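You operate a simulated robot arm through the tools that you are given. There is no shell and no other tool.

You are at the controls of a simulated robot arm. One attempt, no reset.

## Task
Set heat and air as the run card says and start the run.
Fine: switch on, black valve open; leave the red and blue knobs and the grey slide alone; the run starts last.

It is judged by the outcome, as a careful person would: the job done as asked, and still so three seconds after it is handed in. It fails if anything else is knocked over, pushed out of place, dropped, spilled or broken.

## Robot
A 7-joint arm with a fingered hand, fixed in place. Base frame: the origin is on the floor under the middle of its stand, x ahead of it, y to its left, z up. Readings come in m, degrees, newtons and seconds.
It reaches about 1.333 m from its shoulder. Its first joint turns from -69.0 to 172.0 degrees. Payload 5 kg.
Tool frame: the origin (TCP) lies between the finger pads and is the grasp point; the fingertips stand 0.032 m ahead of it; z points along the fingers, y is the line along which they close. The gripper opens to 0.16 m; its body begins 0.089 m behind the TCP. The gripper is a hand of 3 fingers: y runs from the thumb to the fingers, the wrist lies at [0, 0, -0.252] in the tool frame, and closing takes about 1.5 s.
Orientation is told as [roll, pitch, yaw] about the base's x, y, z axes, in that order, counted from this pose: with the fingers straight down and closing along the base's y, the tool's x points along the base's -x, its y along +y and its z along -z.

## Interface
- The arm moves only by the tool move_arm. Its argument "plan" is a list of rows, each an object (a shift or turn left out is 0, a gripper value left out holds the last) with "travel": the shift along the tool's x, y, z in cm, a list of three; "angular": the turn, a rotation vector about the tool's x, y, z in rad, a list of three. In form: [{"travel": [x, y, z], "angular": [wx, wy, wz]}, ...]. A call has 1 to 20 rows; each row is the pose to reach, as a shift and turn from the pose commanded when the call began, along the tool's axes at that moment. "gripper" is the closure in counts, from 0 (fully open) to 255 (shut), set as the call begins (left out, the last holds). A row lasts 0.2 s, in which the tool goes at most 0.05 m and 8.6 degrees; a call with a longer step from one row to the next is refused whole, and so is a gripper value outside its range. A pose out of reach is approached as far as the arm can. The call stops where the force on the tool passes 40 N (or 10 N more than at its start, if that is more) or the arm is blocked; 0.2 s more then pass. The fingers move at their own pace (about 0.108 m/s each) and stop on an object; they squeeze with about 32 N. The grip force told is the motor's: it shows also when the fingers shut on nothing. Time passes only in rows, and 0.2 s behind the last, so rows that repeat a pose let the fingers close. It gives the time, the measured TCP pose, the force on the tool (base axes), the opening and the grip force at its end, in the units of the frame above (readings bear some noise), with the torque about the TCP (base axes, N m) and any sound that the robot's microphone picked up.
- Cameras (640 x 400 px; columns grow to the right, rows downward): "scene" is fixed at [0.0528, 0.4957, 1.5658]; the picture's right is [-0.63, -0.78, 0.00], its down [-0.36, 0.29, -0.89] and it looks along [0.69, -0.56, -0.46] (base axes); focal length 310 px, centre (320, 200). "wrist" rides on the gripper at [0.065, -0.004, -0.116] in the tool frame; the picture's right is [0.06, 1.00, 0.00], its down [-0.87, 0.05, -0.49] and it looks along [-0.49, 0.03, 0.87] (tool axes); focal length 261 px, centre (320, 200).
- camera(camera): a new picture of that camera. No time passes.
- slide_trunk(by): slides the trunk up (or, below 0, down) by that many m; the arm rides with it, the base frame stays. It gives what a move gives, with no picture.
- set_fingers(finger1, finger2, thumb_bend): sets how far each is bent, from 0 (flat) to 100 (curled in); at 30 the hand is open as for a grip, at 70 the pads meet at the TCP. One left out holds its place. A second passes; each finger stops where it meets its share of the squeeze, and holds until it gets a number again. A gripper value or a shape takes the hand back. It gives what a move gives, with no picture; readings hold the bend of each and the force on the fingers (four entries, about 0 where the hand has none), thumb and palm.
- hand_shape(shape): the hand has 3 fingers and takes this shape, open, in about a second: jaw (thumb against the fingers, like two jaws); tri (thumb and two fingers); tip (a fingertip pinch); poke (one finger out to press); point (the index stretched); flat (the hand flat); cup (the hand cupped); fist (a fist). The gripper value then closes the fingers along that shape, each until it touches; the sizes above hold for jaw. It gives what a move gives, with no picture.
- point_at(camera, pixels): for up to 12 pixels [column, row] of the newest picture of that camera ("zoom" is the newest enlarged one), the place [x, y, z] in the base frame of the surface seen there, good to about 0.002 m, but the place of the scene camera against the robot may be out by one fixed shift of up to 0.012 m in any direction. No time passes.
- close_up(camera, box): a new picture of the part [left, top, right, bottom] of that camera's present view, enlarged. No time passes.
- job_done(): hands the job in; it is judged then, once.

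Leave the gripper open and the arm clear of the work at the hand-in unless told otherwise.

The tools are called after ">>>" as a command line: name --argument value ..., lists and objects as JSON in quotes. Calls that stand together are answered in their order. move_arm: Moves the arm, as the interface text tells. Its arguments: {"type":"object","properties":{"plan":{"type":"array","items":{"type":"object","properties":{"travel":{"type":"array","items":{"type":"number"}},"angular":{"type":"array","items":{"type":"number"}}}}},"gripper":{"type":"number"}},"required":["plan"]} The other tools are called the same way: slide_trunk (by) moves the trunk up or down; hand_shape (shape) gives the hand a shape; set_fingers (finger1, finger2, thumb_bend) moves the fingers one by one; camera (camera) takes a picture; point_at (camera, pixels) gives the place of the surface under pixels of a picture; close_up (camera, box) takes an enlarged picture of a part of a camera's view; job_done () hands the job in.

At the start:

```text
time: 0.0
tool_pos: [0.7184, -0.3536, 1.127]
orientation: [0.0, 0.0, 0.0]
contact_force: [-0.4, 0.1, -0.3]
wrist_torque: [0.02, 0.01, 0.0]
gripper_width: 0.16
finger_force: 0.1
shape: jaw
bend: [30.0, 30.0, 30.0]
finger forces: [0.0, 0.0, 0.0, 0.1, 0.0, 0.0]
trunk travel left (down, up): [-0.725, 0.215]
```

scene: 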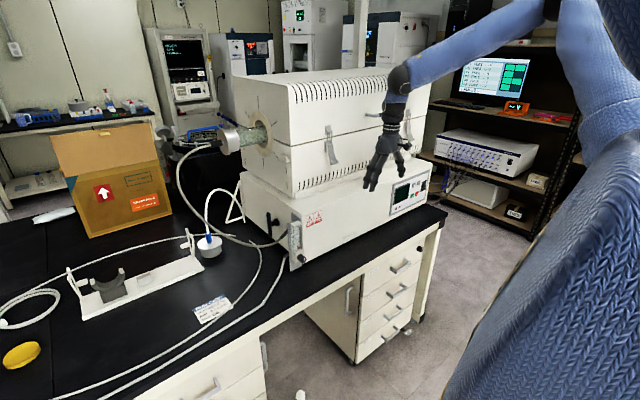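
wrist: 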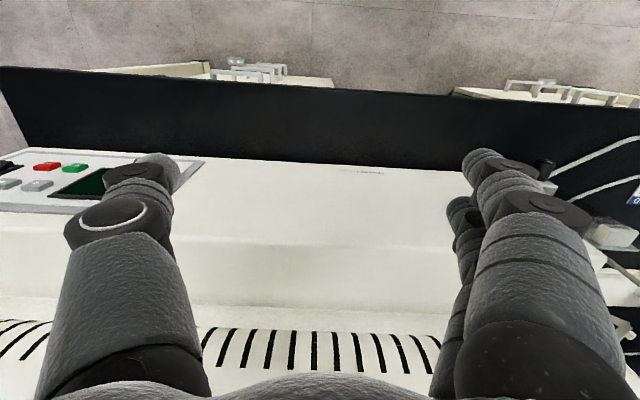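

I see a tube furnace on a bench, with a control panel at its front right and a card on the bench around (212,308). I'll zoom in on the card, the panel and the gas parts first.

>>> close_up --camera "scene" --box '[180, 285, 244, 325]'

>>> close_up --camera "scene" --box '[370, 160, 450, 220]'

>>> close_up --camera "scene" --box '[170, 110, 350, 280]'

>>> close_up --camera "wrist" --box '[0, 130, 220, 260]'

```text
10.00 times, centred on (212, 305) of scene
```

zoom: 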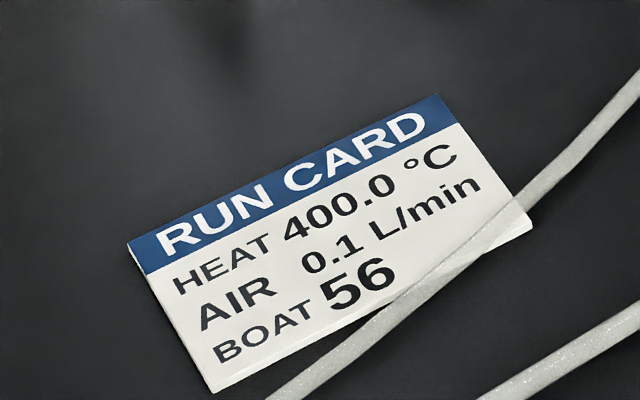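

```text
6.67 times, centred on (410, 190) of scene
```

zoom: 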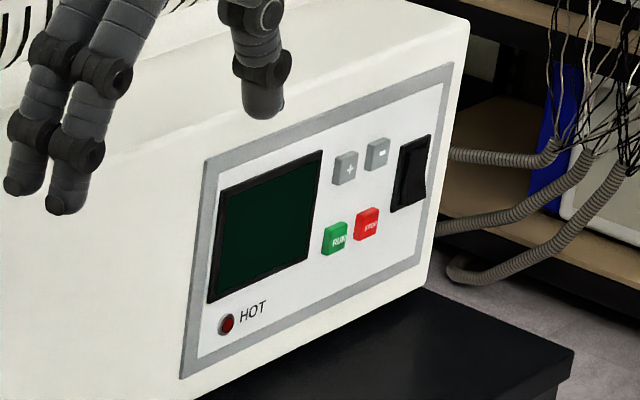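

```text
2.35 times, centred on (260, 195) of scene
```

zoom: 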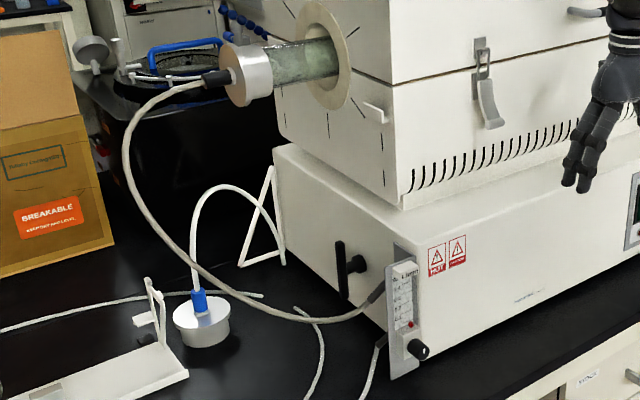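

```text
2.91 times, centred on (110, 195) of wrist
```

zoom: 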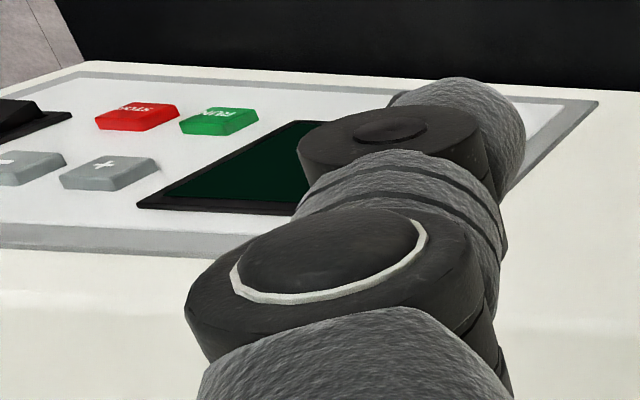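

The card reads HEAT 400.0 °C and AIR 0.1 L/min. The screen is dark, so the switch looks off. Next I'll take a closer look at the flowmeter, the black lever and the surroundings for the red and blue knobs.

>>> close_up --camera "scene" --box '[256, 200, 336, 280]'

>>> close_up --camera "scene" --box '[0, 80, 160, 180]'

>>> close_up --camera "scene" --box '[0, 230, 256, 390]'

>>> close_up --camera "scene" --box '[180, 110, 276, 180]'

>>> close_up --camera "scene" --box '[420, 40, 600, 250]'

```text
5.00 times, centred on (296, 240) of scene
```

zoom: 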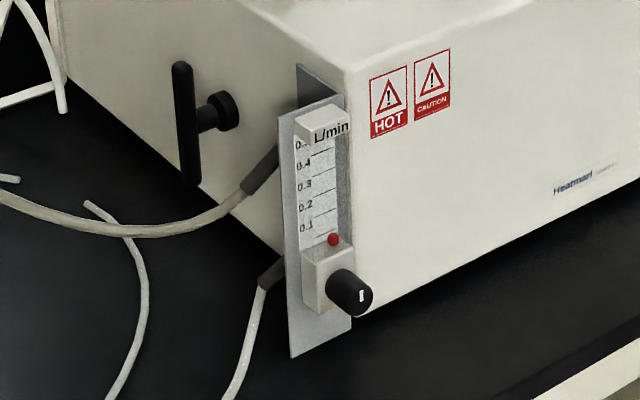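

```text
4.00 times, centred on (80, 130) of scene
```

zoom: 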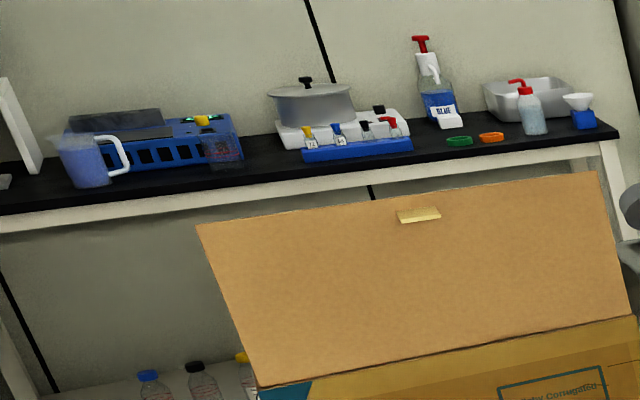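

```text
2.50 times, centred on (128, 310) of scene
```

zoom: 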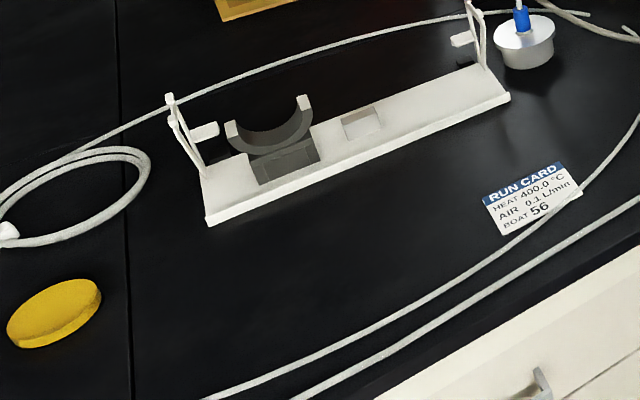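

```text
5.71 times, centred on (228, 145) of scene
```

zoom: 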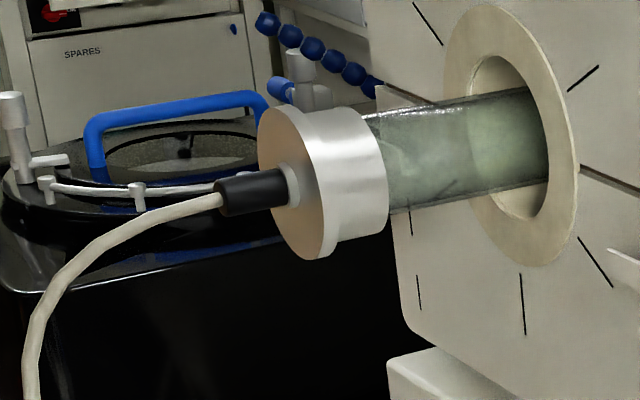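

```text
1.90 times, centred on (510, 145) of scene
```

zoom: 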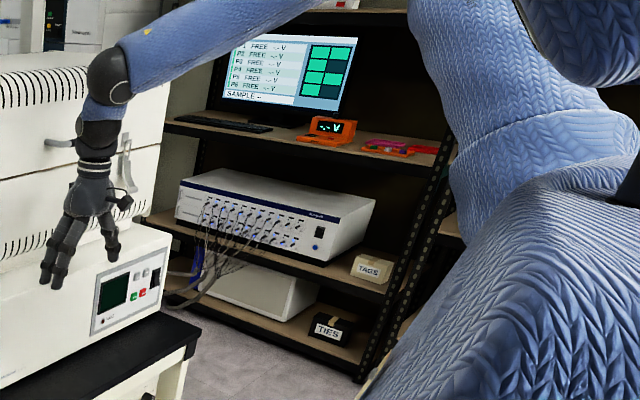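

The flowmeter has a black knob at the bottom, and its red ball sits below 0.1. There's also a black lever on the furnace's left side. I'll get 3D positions of these parts from the scene picture.

>>> camera --camera "scene"

>>> close_up --camera "scene" --box '[256, 200, 336, 280]'

>>> point_at --camera "zoom" --pixels '[[362, 295], [345, 290], [330, 240], [310, 228], [322, 120], [183, 80], [190, 180], [225, 108], [200, 118], [310, 320], [345, 150], [350, 75]]'

```text
taken
```

scene: 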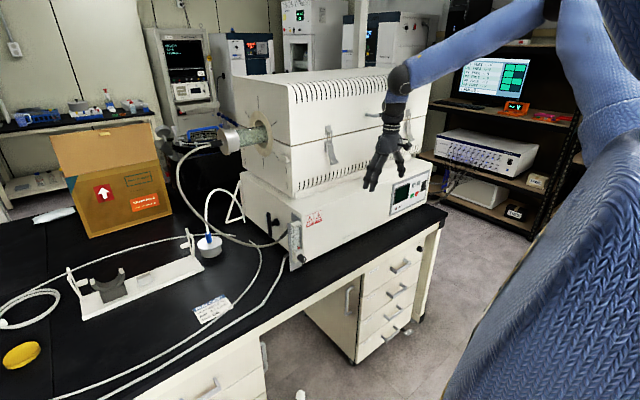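

```text
5.00 times, centred on (296, 240) of scene
```

zoom: 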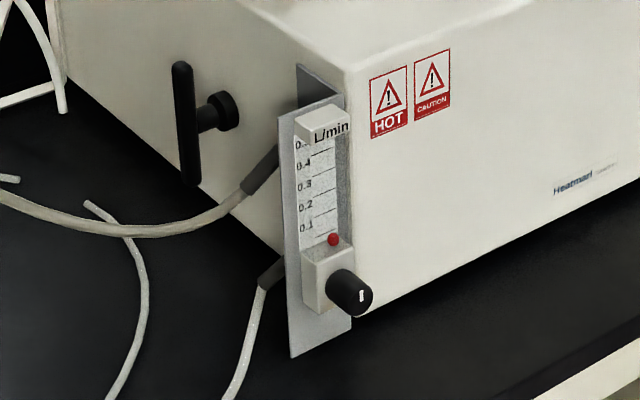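

```text
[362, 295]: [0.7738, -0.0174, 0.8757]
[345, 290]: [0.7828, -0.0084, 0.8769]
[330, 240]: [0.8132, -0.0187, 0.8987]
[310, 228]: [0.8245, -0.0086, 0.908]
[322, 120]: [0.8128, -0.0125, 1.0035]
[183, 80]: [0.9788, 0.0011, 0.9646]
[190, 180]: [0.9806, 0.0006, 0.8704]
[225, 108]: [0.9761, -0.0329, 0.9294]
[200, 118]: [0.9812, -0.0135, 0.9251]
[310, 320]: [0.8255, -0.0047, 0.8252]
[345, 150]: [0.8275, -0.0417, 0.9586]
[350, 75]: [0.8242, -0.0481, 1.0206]
```

Flowmeter knob: about (0.774, -0.017, 0.876), facing the robot. Lever: about (0.98, 0.0, 0.92), turning about the y axis. Now the panel points.

>>> close_up --camera "scene" --box '[380, 165, 440, 220]'

```text
7.27 times, centred on (410, 192) of scene
```

zoom: 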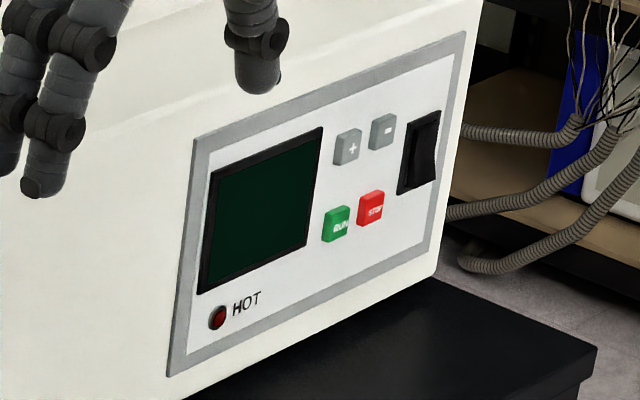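

>>> point_at --camera "zoom" --pixels '[[348, 150], [382, 133], [370, 210], [335, 226], [428, 130], [415, 180], [420, 155], [335, 180], [440, 240], [265, 210], [218, 317], [480, 340]]'

```text
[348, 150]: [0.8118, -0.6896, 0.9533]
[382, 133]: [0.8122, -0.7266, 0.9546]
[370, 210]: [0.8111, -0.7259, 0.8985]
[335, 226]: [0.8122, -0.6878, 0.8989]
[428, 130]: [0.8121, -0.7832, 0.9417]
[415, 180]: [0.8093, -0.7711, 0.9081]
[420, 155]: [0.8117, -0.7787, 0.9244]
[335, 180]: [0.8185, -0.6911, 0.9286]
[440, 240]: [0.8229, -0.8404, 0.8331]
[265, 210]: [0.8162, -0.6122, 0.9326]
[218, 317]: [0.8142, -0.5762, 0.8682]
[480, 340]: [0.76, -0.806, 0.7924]
```

Panel layout by the scene camera (up to 12 mm off):

| Part | x | y | z |
|---|---|---|---|
| + | 0.812 | -0.690 | 0.953 |
| − | 0.812 | -0.727 | 0.955 |
| RUN | 0.812 | -0.688 | 0.899 |
| STOP | 0.811 | -0.726 | 0.899 |
| Rocker switch | 0.81 | -0.778 | 0.925 |

I'll pull back and turn the hand so the fingers point at the panel (+x).

>>> move_arm --plan '[{"travel": [1, -1, 0], "angular": [0, 0, 0]}, {"travel": [3, -3, 0], "angular": [0, -0.13, 0]}, {"travel": [5, -5, 0], "angular": [0, -0.26, 0]}, {"travel": [7, -7, 0], "angular": [0, -0.39, 0]}, {"travel": [8, -10, 0], "angular": [0, -0.52, 0]}, {"travel": [8, -13, 0], "angular": [0, -0.65, 0]}, {"travel": [8, -16, 0], "angular": [0, -0.78, 0]}, {"travel": [8, -19, 0], "angular": [0, -0.91, 0]}, {"travel": [8, -22, 0], "angular": [0, -1.04, 0]}, {"travel": [8, -25, 0], "angular": [0, -1.17, 0]}, {"travel": [8, -28, 0], "angular": [0, -1.3, 0]}, {"travel": [8, -31, 0], "angular": [0, -1.43, 0]}, {"travel": [8, -34, 0], "angular": [0, -1.5708, 0]}]'

```text
time: 2.8
tool_pos: [0.6363, -0.6962, 1.1265]
orientation: [175.0, -89.9, -175.1]
contact_force: [0.3, -0.5, 0.8]
wrist_torque: [0.0, -0.06, 0.02]
gripper_width: 0.16
finger_force: 0.1
shape: jaw
bend: [30.0, 30.0, 30.0]
finger forces: [0.0, 0.0, 0.0, 0.0, 0.0, 0.0]
trunk travel left (down, up): [-0.725, 0.215]
```

The hand now points along +x at (0.636, -0.696, 1.127). Next I'll make the poke shape and look through both cameras.

>>> hand_shape --shape "poke"

>>> camera --camera "scene"

>>> camera --camera "wrist"

```text
time: 3.7
tool_pos: [0.6368, -0.694, 1.1269]
orientation: [24.9, -89.9, -25.0]
contact_force: [0.4, -0.5, 0.2]
wrist_torque: [0.03, -0.01, 0.01]
gripper_width: 0.0
finger_force: 0.1
shape: poke
bend: [100.0, 100.0, 46.0]
finger forces: [0.1, 0.0, 0.0, 0.0, 0.0, 0.0]
trunk travel left (down, up): [-0.725, 0.215]
```

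```text
taken
```

scene: 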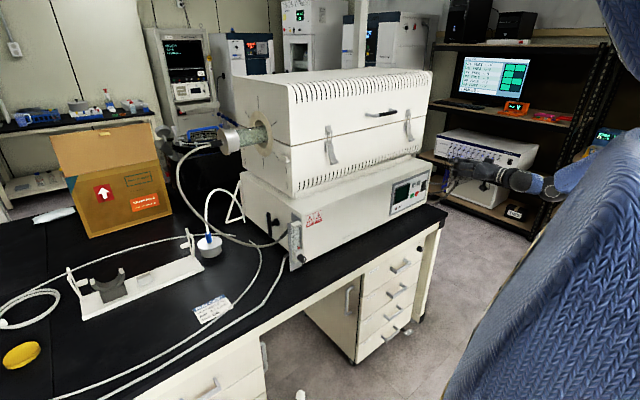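

```text
taken
```

wrist: 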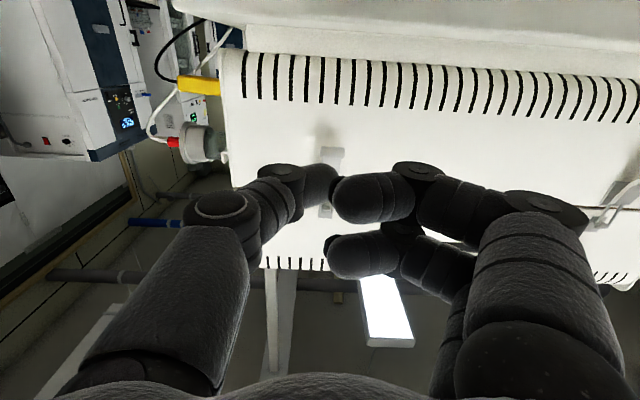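

In poke shape the fingers are curled and the thumb tip sticks out, around pixel (325,185). I'll zoom in and measure it.

>>> close_up --camera "wrist" --box '[220, 120, 460, 290]'

>>> point_at --camera "zoom" --pixels '[[315, 155], [300, 170], [280, 190], [250, 140], [310, 200], [330, 230], [295, 180], [290, 340], [150, 130], [318, 140], [400, 180], [330, 180]]'

```text
2.35 times, centred on (340, 205) of wrist
```

zoom: 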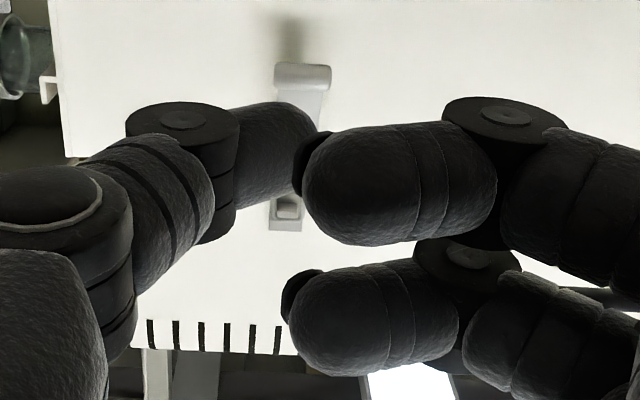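

```text
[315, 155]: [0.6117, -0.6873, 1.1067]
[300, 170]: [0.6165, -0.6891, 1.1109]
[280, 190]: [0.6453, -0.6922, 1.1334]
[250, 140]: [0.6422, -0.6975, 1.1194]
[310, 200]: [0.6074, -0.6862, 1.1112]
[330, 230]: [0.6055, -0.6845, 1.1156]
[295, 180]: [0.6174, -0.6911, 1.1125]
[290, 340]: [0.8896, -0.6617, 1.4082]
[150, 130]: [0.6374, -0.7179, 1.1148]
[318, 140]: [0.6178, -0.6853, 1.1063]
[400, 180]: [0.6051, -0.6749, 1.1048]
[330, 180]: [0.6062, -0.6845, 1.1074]
```

The thumb tip is about 4 cm ahead of the curled fingers. I'll try the point shape to compare the two.

>>> hand_shape --shape "point"

>>> camera --camera "wrist"

>>> close_up --camera "scene" --box '[400, 120, 560, 220]'

```text
time: 4.6
tool_pos: [0.6372, -0.6944, 1.1261]
orientation: [17.8, -89.9, -18.0]
contact_force: [0.3, 0.6, 0.1]
wrist_torque: [-0.01, 0.01, -0.02]
gripper_width: 0.0
finger_force: 0.0
shape: point
bend: [38.0, 100.0, 42.0]
finger forces: [0.0, 0.0, 0.0, 0.1, 0.0, 0.1]
trunk travel left (down, up): [-0.725, 0.215]
```

```text
taken
```

wrist: 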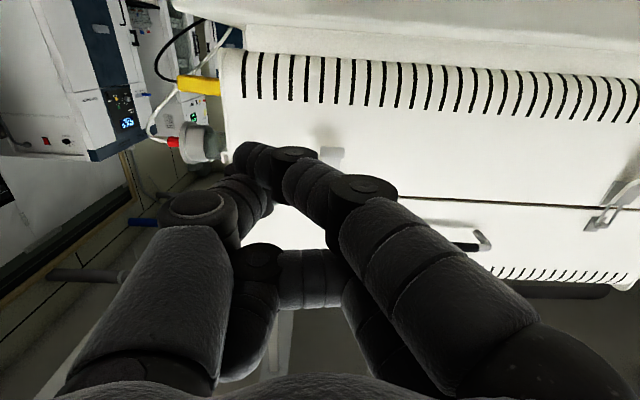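

```text
4.00 times, centred on (480, 170) of scene
```

zoom: 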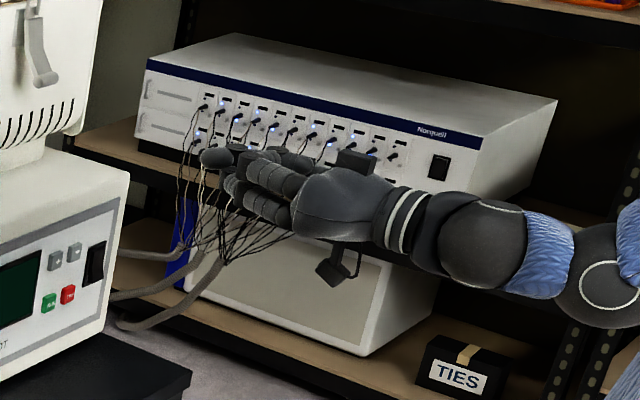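

In point shape the index runs forward and toward the right of the base, with its tip at pixel (245,155). I'll measure it.

>>> close_up --camera "wrist" --box '[180, 110, 420, 260]'

>>> point_at --camera "zoom" --pixels '[[150, 100], [160, 120], [180, 100], [200, 110], [155, 140], [200, 150], [300, 130], [350, 180], [500, 205], [170, 180], [220, 210], [150, 110]]'

```text
2.67 times, centred on (300, 185) of wrist
```

zoom: 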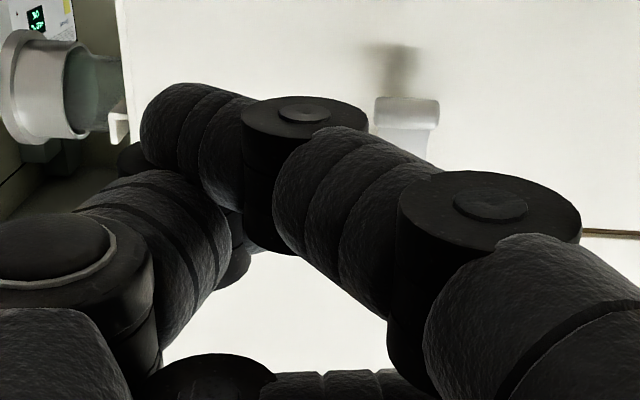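

```text
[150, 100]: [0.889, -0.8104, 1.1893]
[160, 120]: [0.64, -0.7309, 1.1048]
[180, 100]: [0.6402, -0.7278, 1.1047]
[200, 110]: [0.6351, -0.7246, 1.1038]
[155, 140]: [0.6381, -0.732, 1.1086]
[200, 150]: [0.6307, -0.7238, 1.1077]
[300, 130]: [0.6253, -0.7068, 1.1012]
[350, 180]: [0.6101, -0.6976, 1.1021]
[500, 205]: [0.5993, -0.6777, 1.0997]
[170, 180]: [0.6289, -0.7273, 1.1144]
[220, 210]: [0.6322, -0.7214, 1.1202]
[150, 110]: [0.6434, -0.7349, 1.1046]
```

The index is too slanted, so I'll go back to poke, where the thumb leads. Then I'll lower the hand in front of the panel, still well back at x≈0.64.

>>> hand_shape --shape "poke"

>>> move_arm --plan '[{"travel": [3, 0, 0]}, {"travel": [6, 0, 0]}, {"travel": [9, 0, 0]}, {"travel": [12, 0, 0]}, {"travel": [15, 0, 0]}, {"travel": [18, 0, 0]}]'

>>> camera --camera "wrist"

>>> camera --camera "scene"

```text
time: 5.5
tool_pos: [0.6373, -0.6939, 1.127]
orientation: [15.1, -89.9, -15.3]
contact_force: [1.0, 0.5, -0.6]
wrist_torque: [-0.01, 0.01, 0.0]
gripper_width: 0.0002
finger_force: 0.0
shape: poke
bend: [100.0, 100.0, 46.0]
finger forces: [0.0, 0.0, 0.0, 0.0, 0.0, 0.0]
trunk travel left (down, up): [-0.725, 0.215]
```

```text
time: 6.9
tool_pos: [0.6382, -0.6959, 0.946]
orientation: [130.6, -90.1, -130.6]
contact_force: [0.6, 0.2, -0.8]
wrist_torque: [-0.03, 0.03, 0.07]
gripper_width: 0.0001
finger_force: 0.1
shape: poke
bend: [100.0, 100.0, 46.0]
finger forces: [0.0, 0.0, 0.2, 0.1, 0.0, 0.0]
trunk travel left (down, up): [-0.725, 0.215]
```

```text
taken
```

wrist: 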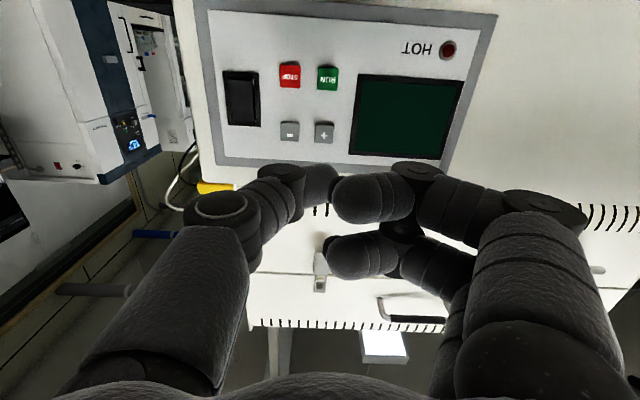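

```text
taken
```

scene: 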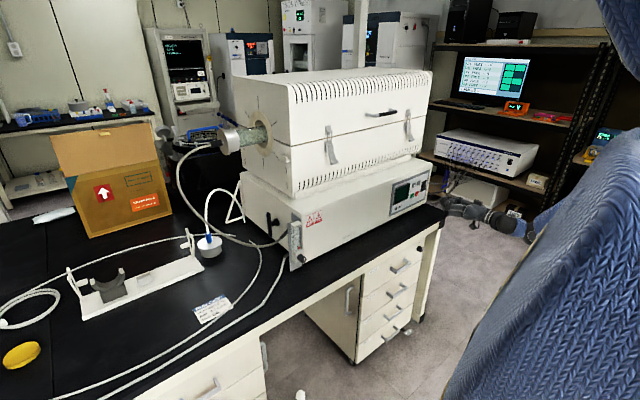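

The wrist view shows the whole panel upside down: switch at (241,98), STOP (290,76), RUN (327,77), − (289,131), + (324,132). I'll zoom and measure these points along with the thumb tip.

>>> close_up --camera "wrist" --box '[200, 20, 360, 220]'

>>> point_at --camera "wrist" --pixels '[[241, 85], [241, 98], [241, 115], [290, 76], [327, 77], [289, 131], [324, 132], [310, 100], [332, 185], [325, 175], [265, 100], [405, 120]]'

```text
2.00 times, centred on (280, 120) of wrist
```

zoom: 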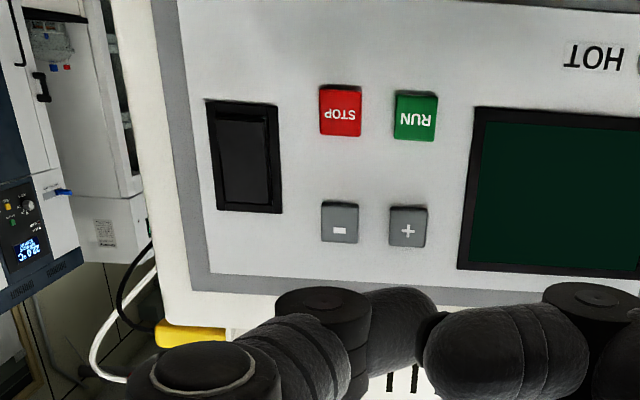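

```text
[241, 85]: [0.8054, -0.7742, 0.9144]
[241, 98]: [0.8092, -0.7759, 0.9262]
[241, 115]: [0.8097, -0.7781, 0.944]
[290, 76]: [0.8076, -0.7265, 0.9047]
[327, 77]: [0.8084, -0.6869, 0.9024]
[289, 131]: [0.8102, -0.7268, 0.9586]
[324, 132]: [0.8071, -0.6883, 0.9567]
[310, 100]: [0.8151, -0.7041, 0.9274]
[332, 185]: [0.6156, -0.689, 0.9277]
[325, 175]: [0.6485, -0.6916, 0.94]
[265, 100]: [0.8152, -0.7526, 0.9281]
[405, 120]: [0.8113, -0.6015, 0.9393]
```

From the wrist camera, the rocker's lower end (z≈0.914) stands proud at x=0.805 and the upper end is at 0.810, so the lower end is the one to press. I still need the exact thumb tip location, so I'll look at the hand from both views.

>>> close_up --camera "wrist" --box '[260, 140, 356, 230]'

>>> point_at --camera "zoom" --pixels '[[300, 180], [350, 180], [400, 180], [440, 180], [470, 190], [490, 230], [480, 260], [440, 280], [400, 300], [350, 300], [400, 230], [450, 230]]'

>>> close_up --camera "scene" --box '[420, 180, 540, 255]'

```text
4.44 times, centred on (308, 185) of wrist
```

zoom: 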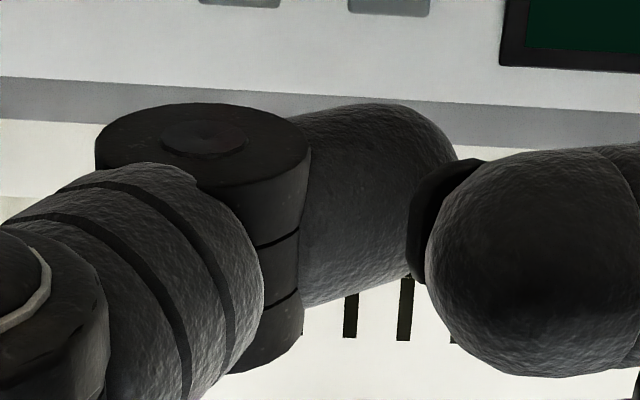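

```text
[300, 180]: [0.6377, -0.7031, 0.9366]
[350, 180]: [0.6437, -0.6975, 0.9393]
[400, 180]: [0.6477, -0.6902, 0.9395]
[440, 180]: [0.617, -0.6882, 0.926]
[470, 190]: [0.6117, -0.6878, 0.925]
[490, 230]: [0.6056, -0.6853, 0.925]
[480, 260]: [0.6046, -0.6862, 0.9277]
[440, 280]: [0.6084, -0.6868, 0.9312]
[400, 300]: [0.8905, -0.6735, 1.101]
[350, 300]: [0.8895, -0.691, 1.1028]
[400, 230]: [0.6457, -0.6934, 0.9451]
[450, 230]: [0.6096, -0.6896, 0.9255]
```

```text
5.33 times, centred on (480, 218) of scene
```

zoom: 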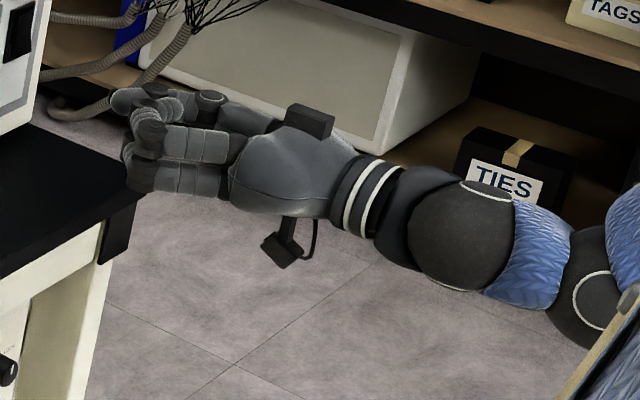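

I also need to know how far forward the curled finger knuckles reach, so I'll measure them.

>>> point_at --camera "wrist" --pixels '[[405, 165], [418, 165], [432, 168], [440, 180], [460, 185], [480, 195], [385, 180], [410, 180], [405, 235], [420, 232], [440, 245], [335, 176]]'

```text
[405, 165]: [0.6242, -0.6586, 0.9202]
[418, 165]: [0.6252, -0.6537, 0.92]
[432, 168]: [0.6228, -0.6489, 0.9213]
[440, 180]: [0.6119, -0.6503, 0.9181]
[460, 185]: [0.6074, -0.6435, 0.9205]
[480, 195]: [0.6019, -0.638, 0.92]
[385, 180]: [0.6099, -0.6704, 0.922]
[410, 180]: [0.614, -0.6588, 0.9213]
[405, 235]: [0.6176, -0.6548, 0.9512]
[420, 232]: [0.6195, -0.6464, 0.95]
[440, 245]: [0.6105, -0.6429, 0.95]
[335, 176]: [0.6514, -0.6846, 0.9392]
```

The geometry puts the thumb tip about 3.2 cm ahead of the TCP, and about 0.5 cm toward +y of it. The knuckles trail by around 3.5 cm, so that's enough clearance. I'll line the tip up with the lower end of the rocker at y -0.776, z 0.912 and stop about 3 cm short.

>>> move_arm --plan '[{"travel": [1, -2, 0]}, {"travel": [2, -4, 1]}, {"travel": [3, -6, 3]}, {"travel": [3.5, -8.6, 5]}, {"travel": [3.5, -8.6, 7]}, {"travel": [3.5, -8.6, 9]}, {"travel": [3.5, -8.6, 10]}]'

>>> camera --camera "wrist"

>>> close_up --camera "scene" --box '[380, 160, 480, 230]'

```text
time: 8.5
tool_pos: [0.7386, -0.7803, 0.9122]
orientation: [172.5, -89.9, -172.5]
contact_force: [-0.7, -0.2, 0.1]
wrist_torque: [-0.01, 0.0, -0.01]
gripper_width: 0.0
finger_force: 0.1
shape: poke
bend: [100.0, 100.0, 46.0]
finger forces: [0.1, 0.0, 0.0, 0.1, 0.0, 0.0]
trunk travel left (down, up): [-0.725, 0.215]
```

```text
taken
```

wrist: 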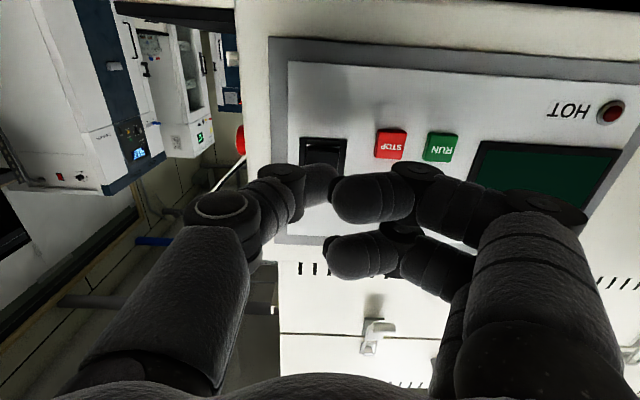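

```text
5.71 times, centred on (430, 195) of scene
```

zoom: 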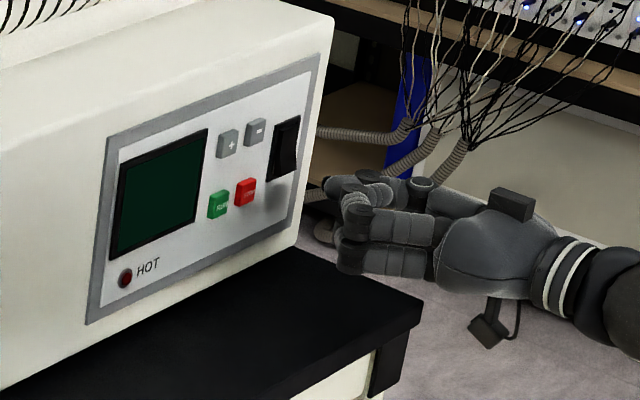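

The rocker spans columns 300–345 and the thumb tip is at column ~325, so they're lined up. I'll advance slowly to touch and press the lower end, then come straight back.

>>> move_arm --plan '[{"travel": [0, 0, 1.5]}, {"travel": [0, 0, 2.5]}, {"travel": [0, 0, 3.0]}, {"travel": [0, 0, 3.3]}, {"travel": [0, 0, 3.6]}, {"travel": [0, 0, 3.8]}]'

>>> close_up --camera "scene" --box '[380, 160, 480, 230]'

>>> camera --camera "wrist"

```text
time: 9.9
tool_pos: [0.7737, -0.7808, 0.9126]
orientation: [-17.8, -89.9, 17.6]
contact_force: [-0.8, 0.2, -0.5]
wrist_torque: [0.03, 0.0, 0.01]
gripper_width: 0.0002
finger_force: 0.1
shape: poke
bend: [100.0, 100.0, 46.0]
finger forces: [0.0, 0.0, 0.1, 0.1, 1.1, 0.0]
trunk travel left (down, up): [-0.725, 0.215]
```

```text
5.71 times, centred on (430, 195) of scene
```

zoom: 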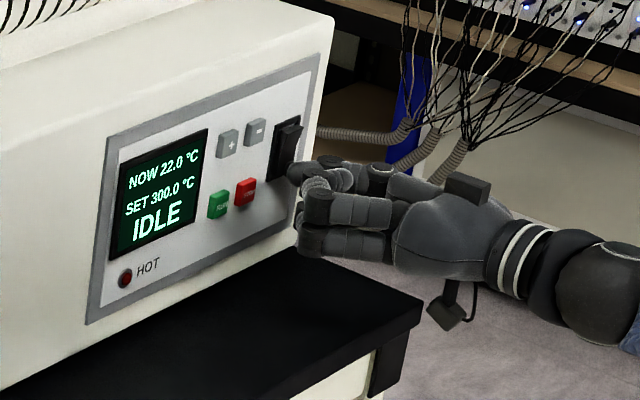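

```text
taken
```

wrist: 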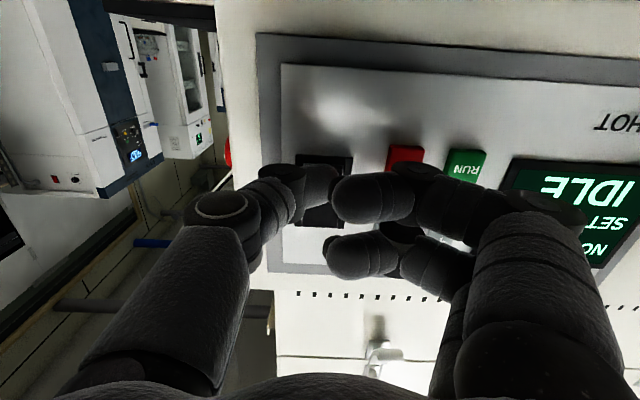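

The display lit up: NOW 22.0 °C, SET 300.0 °C, IDLE. The switch is on. I'll back off and line up with "+" (y -0.688, z 0.957).

>>> move_arm --plan '[{"travel": [0, 0, -2]}, {"travel": [0, 0, -4]}, {"travel": [-1.5, 3, -4]}, {"travel": [-3, 6, -4]}, {"travel": [-4.5, 8.8, -4]}, {"travel": [-4.5, 8.8, -3]}]'

>>> camera --camera "wrist"

>>> close_up --camera "scene" --box '[380, 160, 480, 230]'

```text
time: 11.3
tool_pos: [0.746, -0.6925, 0.9579]
orientation: [55.4, -89.9, -55.5]
contact_force: [-0.1, -0.9, 0.1]
wrist_torque: [0.0, 0.0, 0.04]
gripper_width: 0.0
finger_force: 0.1
shape: poke
bend: [100.0, 100.0, 46.0]
finger forces: [0.0, 0.0, 0.1, 0.0, 0.0, 0.0]
trunk travel left (down, up): [-0.725, 0.215]
```

```text
taken
```

wrist: 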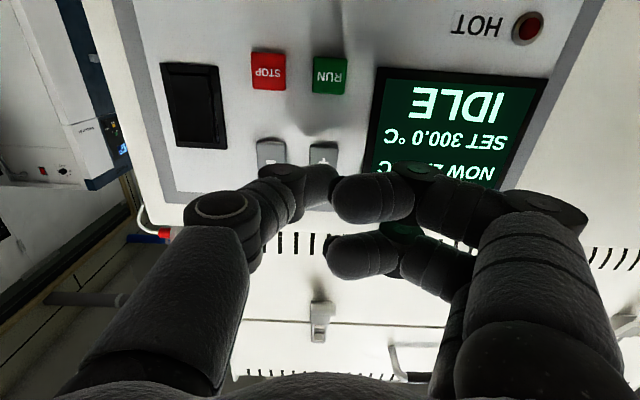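

```text
5.71 times, centred on (430, 195) of scene
```

zoom: 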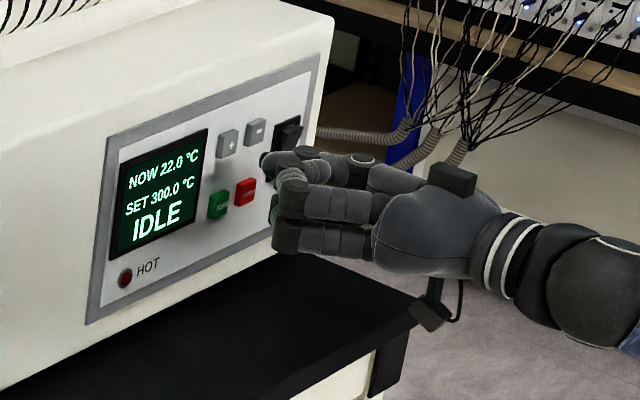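

"+" is centred at column 323, in line with the thumb tip. One short press with a retreat, to see the step size.

>>> move_arm --plan '[{"travel": [0, 0, 1.5]}, {"travel": [0, 0, 2.5]}, {"travel": [0, 0, 3.0]}, {"travel": [0, 0, 3.4]}, {"travel": [0, 0, 2.0]}]'

>>> close_up --camera "scene" --box '[380, 160, 480, 230]'

```text
time: 12.5
tool_pos: [0.766, -0.6922, 0.9567]
orientation: [-160.9, -90.1, 161.0]
contact_force: [-0.3, -0.4, -0.8]
wrist_torque: [0.0, -0.03, -0.02]
gripper_width: 0.0
finger_force: 0.1
shape: poke
bend: [100.0, 100.0, 46.0]
finger forces: [0.0, 0.0, 0.0, 0.0, 0.0, 0.1]
trunk travel left (down, up): [-0.725, 0.215]
heard: click
```

```text
5.71 times, centred on (430, 195) of scene
```

zoom: 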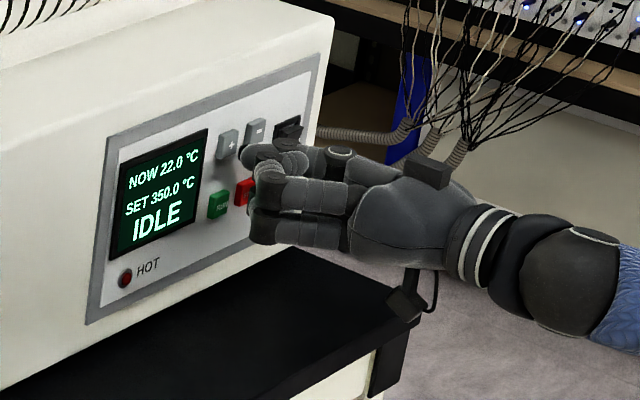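

A click was heard and SET is now 350.0 °C, so each press adds 50. One more of the same press should give 400.0.

>>> move_arm --plan '[{"travel": [0, 0, 0.5]}, {"travel": [0, 0, 1.0]}, {"travel": [0, 0, 1.4]}, {"travel": [0, 0, 0]}, {"travel": [0, 0, -2]}, {"travel": [0, 0, -4]}]'

>>> close_up --camera "scene" --box '[380, 160, 480, 230]'

```text
time: 13.9
tool_pos: [0.7243, -0.6933, 0.958]
orientation: [170.0, -90.0, -170.0]
contact_force: [-0.3, -0.2, 0.8]
wrist_torque: [-0.02, -0.02, 0.0]
gripper_width: 0.0
finger_force: 0.1
shape: poke
bend: [100.0, 100.0, 46.0]
finger forces: [0.0, 0.0, 0.0, 0.0, 0.0, 0.0]
trunk travel left (down, up): [-0.725, 0.215]
heard: click
```

```text
5.71 times, centred on (430, 195) of scene
```

zoom: 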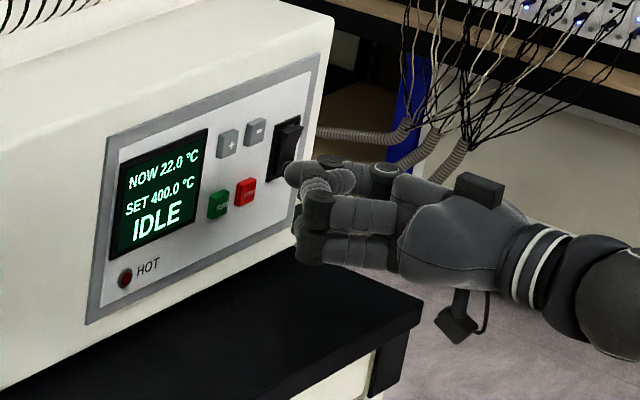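

SET now reads 400.0 °C. Next is the gas side, so I'll measure the lever, the hose, the tube end and the flask so I can plan the approach.

>>> close_up --camera "scene" --box '[170, 120, 330, 280]'

>>> point_at --camera "scene" --pixels '[[200, 147], [185, 160], [180, 180], [183, 200], [195, 220], [215, 234], [235, 243], [255, 246], [270, 240], [245, 140], [228, 140], [208, 245]]'

>>> point_at --camera "scene" --pixels '[[274, 219], [268, 214], [269, 235], [255, 215], [250, 200], [241, 200], [207, 210], [222, 185], [238, 215], [298, 220], [262, 262], [255, 280]]'

```text
2.50 times, centred on (250, 200) of scene
```

zoom: 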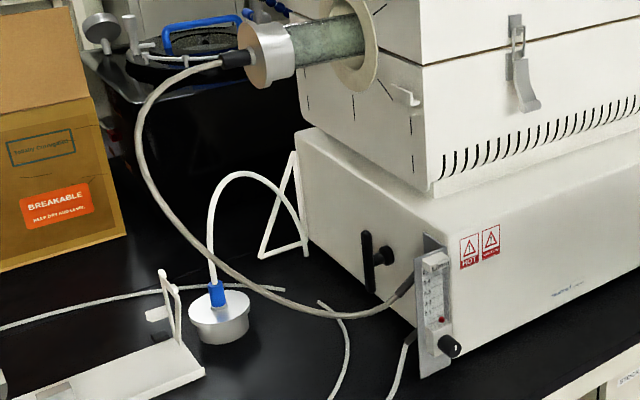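

```text
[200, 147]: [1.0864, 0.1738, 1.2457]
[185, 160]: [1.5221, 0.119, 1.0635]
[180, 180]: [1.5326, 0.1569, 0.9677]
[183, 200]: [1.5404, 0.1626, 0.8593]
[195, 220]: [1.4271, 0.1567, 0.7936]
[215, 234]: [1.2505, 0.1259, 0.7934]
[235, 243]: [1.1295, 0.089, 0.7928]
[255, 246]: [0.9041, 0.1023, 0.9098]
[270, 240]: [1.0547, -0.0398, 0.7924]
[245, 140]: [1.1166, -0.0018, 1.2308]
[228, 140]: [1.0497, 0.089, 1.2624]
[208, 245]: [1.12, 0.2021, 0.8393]
```

```text
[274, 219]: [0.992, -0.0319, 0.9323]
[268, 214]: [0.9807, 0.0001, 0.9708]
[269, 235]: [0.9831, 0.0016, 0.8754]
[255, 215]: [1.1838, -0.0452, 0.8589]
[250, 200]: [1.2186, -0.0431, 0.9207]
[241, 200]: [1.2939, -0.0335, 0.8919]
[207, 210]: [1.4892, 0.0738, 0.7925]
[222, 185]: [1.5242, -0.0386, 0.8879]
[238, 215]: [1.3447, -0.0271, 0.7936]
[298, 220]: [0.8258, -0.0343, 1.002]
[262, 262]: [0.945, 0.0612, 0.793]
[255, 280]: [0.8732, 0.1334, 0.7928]
```

I'll trace the hose with precise pixels from the enlarged picture.

>>> close_up --camera "scene" --box '[170, 130, 290, 260]'

```text
3.08 times, centred on (230, 195) of scene
```

zoom: 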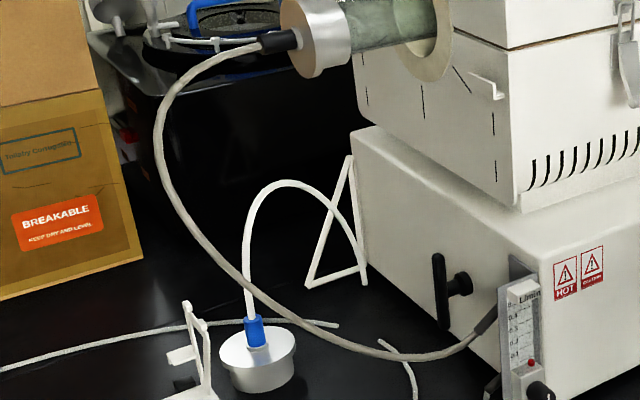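

>>> point_at --camera "zoom" --pixels '[[240, 49], [200, 70], [165, 110], [168, 170], [190, 220], [225, 265], [270, 308], [320, 337], [380, 355], [430, 356], [465, 342], [485, 320]]'

>>> point_at --camera "zoom" --pixels '[[310, 50], [340, 40], [415, 30], [440, 60], [380, 90], [490, 88], [500, 150], [470, 205], [380, 135], [540, 250], [436, 260], [441, 320]]'

```text
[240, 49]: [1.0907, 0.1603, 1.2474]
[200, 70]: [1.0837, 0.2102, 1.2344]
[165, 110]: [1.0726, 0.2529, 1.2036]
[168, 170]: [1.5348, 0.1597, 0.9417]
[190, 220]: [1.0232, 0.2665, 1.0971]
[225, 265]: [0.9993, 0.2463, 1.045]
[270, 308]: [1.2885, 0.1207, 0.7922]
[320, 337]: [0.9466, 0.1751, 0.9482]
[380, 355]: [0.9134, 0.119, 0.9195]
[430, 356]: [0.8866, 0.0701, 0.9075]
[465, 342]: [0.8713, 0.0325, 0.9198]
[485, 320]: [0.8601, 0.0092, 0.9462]
```

```text
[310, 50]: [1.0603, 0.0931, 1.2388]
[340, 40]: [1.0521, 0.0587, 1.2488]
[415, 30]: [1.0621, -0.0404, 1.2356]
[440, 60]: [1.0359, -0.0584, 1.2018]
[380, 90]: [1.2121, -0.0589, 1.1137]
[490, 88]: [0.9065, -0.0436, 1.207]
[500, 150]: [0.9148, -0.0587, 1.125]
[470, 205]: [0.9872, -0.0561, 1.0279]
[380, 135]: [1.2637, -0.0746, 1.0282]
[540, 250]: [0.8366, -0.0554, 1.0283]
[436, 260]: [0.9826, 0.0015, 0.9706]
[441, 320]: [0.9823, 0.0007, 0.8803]
```

The hose loops out to y≈0.27 and comes down to the flowmeter's back at (0.86, 0.01, 0.95). The lever is at x≈0.98, y≈0, z 0.865–0.975. I'll zoom in hard on the lever and flowmeter for markings.

>>> close_up --camera "scene" --box '[252, 202, 290, 240]'

>>> close_up --camera "scene" --box '[284, 216, 316, 272]'

```text
10.53 times, centred on (271, 221) of scene
```

zoom: 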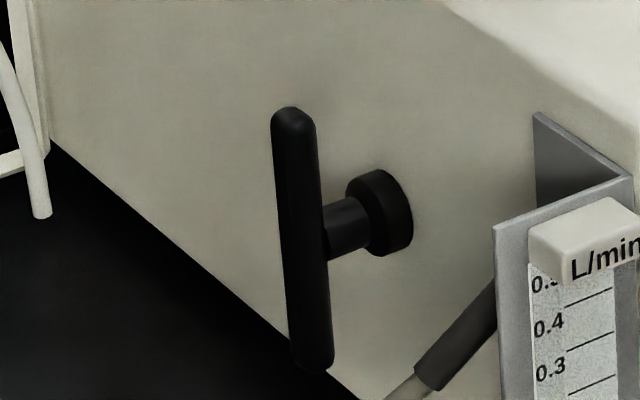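

```text
7.14 times, centred on (300, 244) of scene
```

zoom: 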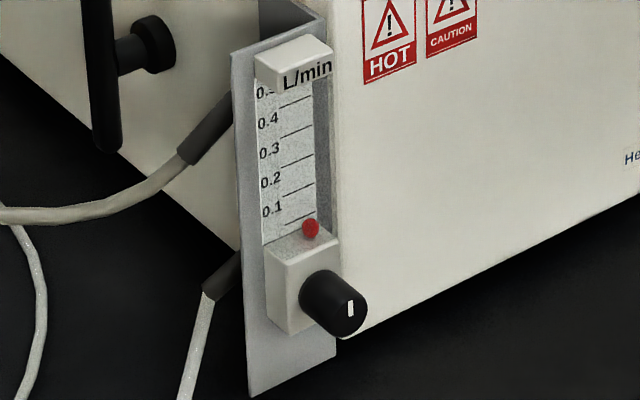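

No written markings on the lever. Before approaching the flowmeter knob I need the bench's front edge and more exact knob geometry.

>>> point_at --camera "zoom" --pixels '[[348, 305], [315, 295], [285, 310], [310, 228], [290, 250], [330, 245], [280, 255], [250, 380], [320, 370], [240, 100], [305, 65], [320, 330]]'

>>> point_at --camera "scene" --pixels '[[300, 280], [305, 290], [320, 284], [320, 288], [340, 275], [340, 280], [400, 245], [280, 300], [276, 306], [330, 275], [420, 235], [260, 310]]'

```text
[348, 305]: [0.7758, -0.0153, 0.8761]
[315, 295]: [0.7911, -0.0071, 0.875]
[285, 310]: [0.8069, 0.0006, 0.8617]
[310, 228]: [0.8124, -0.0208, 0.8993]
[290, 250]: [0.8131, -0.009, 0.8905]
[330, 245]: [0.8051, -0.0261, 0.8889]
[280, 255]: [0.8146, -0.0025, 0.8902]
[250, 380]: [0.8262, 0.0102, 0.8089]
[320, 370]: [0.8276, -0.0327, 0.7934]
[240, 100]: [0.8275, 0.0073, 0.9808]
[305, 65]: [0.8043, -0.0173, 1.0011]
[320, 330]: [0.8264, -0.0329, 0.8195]
```

```text
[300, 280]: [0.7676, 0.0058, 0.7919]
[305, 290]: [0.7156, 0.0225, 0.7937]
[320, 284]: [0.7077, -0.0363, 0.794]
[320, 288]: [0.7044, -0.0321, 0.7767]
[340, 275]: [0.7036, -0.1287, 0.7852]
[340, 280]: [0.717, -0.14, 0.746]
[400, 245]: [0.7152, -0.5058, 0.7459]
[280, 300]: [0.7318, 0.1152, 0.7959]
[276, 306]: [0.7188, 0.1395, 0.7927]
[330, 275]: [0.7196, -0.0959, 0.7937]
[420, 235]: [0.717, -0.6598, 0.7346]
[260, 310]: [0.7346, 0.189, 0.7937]
```

Bench edge is at x≈0.705. Comparing the two cameras, the scene readings need about (-0.0035, 0, +0.005) added. I'll pull back and slide left (+y) in front of the bench to look at the flowmeter and lever with the wrist camera.

>>> move_arm --plan '[{"travel": [0, 0, -4]}, {"travel": [0, 0, -8]}, {"travel": [0, 4, -10]}, {"travel": [0, 8, -10]}, {"travel": [0, 12.5, -10]}, {"travel": [0, 17, -10]}, {"travel": [0, 21.5, -10]}, {"travel": [0, 26, -10]}, {"travel": [0, 30.5, -10]}, {"travel": [0, 35, -10]}, {"travel": [0, 39.5, -10]}, {"travel": [0, 44, -10]}, {"travel": [0, 48.5, -10]}, {"travel": [0, 53, -10]}, {"travel": [0, 57.5, -10]}, {"travel": [0, 62, -10]}, {"travel": [0, 66.5, -10]}, {"travel": [0, 70, -10]}]'

>>> camera --camera "wrist"

>>> camera --camera "scene"

```text
time: 17.7
tool_pos: [0.627, 0.0041, 0.9568]
orientation: [-24.2, -90.0, 24.2]
contact_force: [0.3, 0.1, -0.2]
wrist_torque: [0.0, 0.0, 0.02]
gripper_width: 0.0
finger_force: 0.1
shape: poke
bend: [100.0, 100.0, 46.0]
finger forces: [0.1, 0.1, 0.1, 0.0, 0.1, 0.0]
trunk travel left (down, up): [-0.725, 0.215]
```

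```text
taken
```

wrist: 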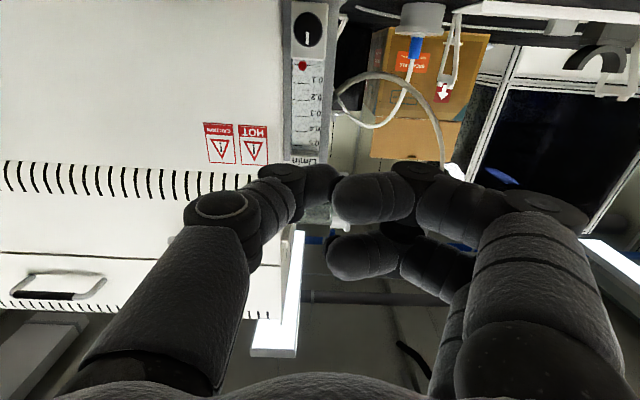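

```text
taken
```

scene: 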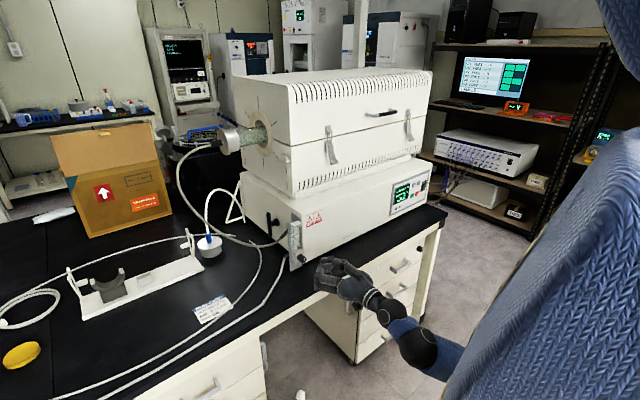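

The flowmeter is in the wrist view around (308,60), upside down. I'll zoom in and measure the knob precisely.

>>> close_up --camera "wrist" --box '[260, 0, 420, 100]'

>>> point_at --camera "zoom" --pixels '[[194, 118], [195, 150], [160, 118], [228, 118], [194, 170], [240, 60], [140, 60], [170, 262], [200, 230], [340, 100], [350, 240], [130, 200]]'

```text
4.00 times, centred on (340, 50) of wrist
```

zoom: 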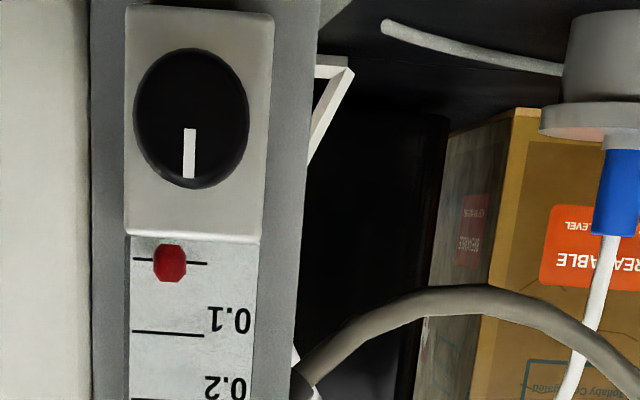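

```text
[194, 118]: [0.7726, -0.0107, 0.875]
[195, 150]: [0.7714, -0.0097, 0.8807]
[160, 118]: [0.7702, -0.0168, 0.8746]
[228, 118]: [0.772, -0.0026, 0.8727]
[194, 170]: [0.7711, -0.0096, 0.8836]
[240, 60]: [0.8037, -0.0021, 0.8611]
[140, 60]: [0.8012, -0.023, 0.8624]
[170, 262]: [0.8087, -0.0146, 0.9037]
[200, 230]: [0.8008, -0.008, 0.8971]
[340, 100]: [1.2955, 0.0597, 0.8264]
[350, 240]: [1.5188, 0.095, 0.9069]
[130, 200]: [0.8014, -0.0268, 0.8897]
```

The knob face is centred at about (0.772, -0.0105, 0.875), 24 mm across and 29 mm long. The ball sits on the 0.0 line. Now I'll slide further left to look at the lever.

>>> move_arm --plan '[{"travel": [0, 4, 0]}, {"travel": [0, 8, 0]}, {"travel": [0, 12, 0]}, {"travel": [0, 16, 0]}]'

>>> camera --camera "wrist"

>>> close_up --camera "wrist" --box '[120, 0, 360, 150]'

```text
time: 18.6
tool_pos: [0.6185, 0.0859, 0.8993]
orientation: [-90.9, -80.2, 93.2]
contact_force: [0.3, 1.7, -1.0]
wrist_torque: [-0.03, -0.08, -0.17]
gripper_width: 0.0
finger_force: 0.1
shape: poke
bend: [100.0, 100.0, 46.0]
finger forces: [0.0, 0.0, 0.0, 0.1, 0.0, 0.0]
trunk travel left (down, up): [-0.725, 0.215]
stopped in row 4: the arm was blocked; the commanded pose is now the measured one
```

```text
taken
```

wrist: 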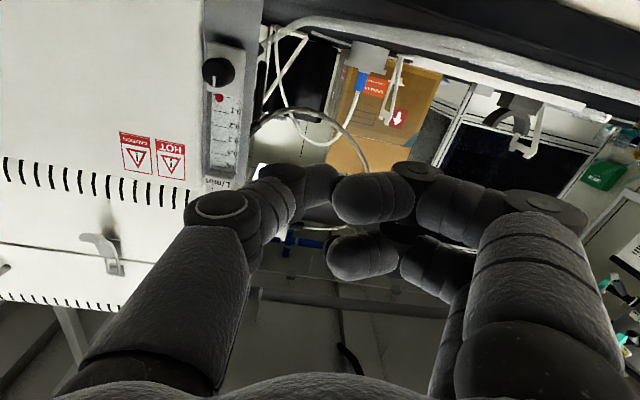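

```text
2.67 times, centred on (240, 75) of wrist
```

zoom: 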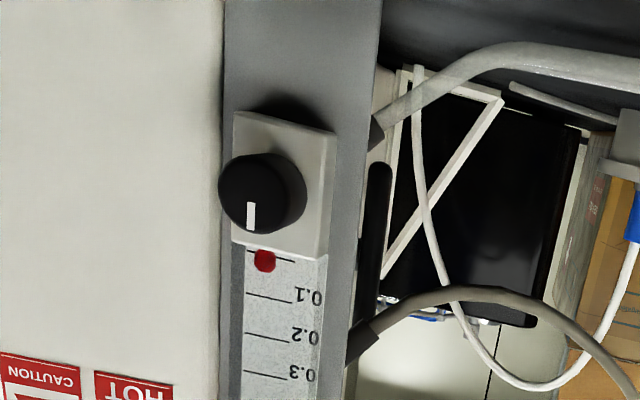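

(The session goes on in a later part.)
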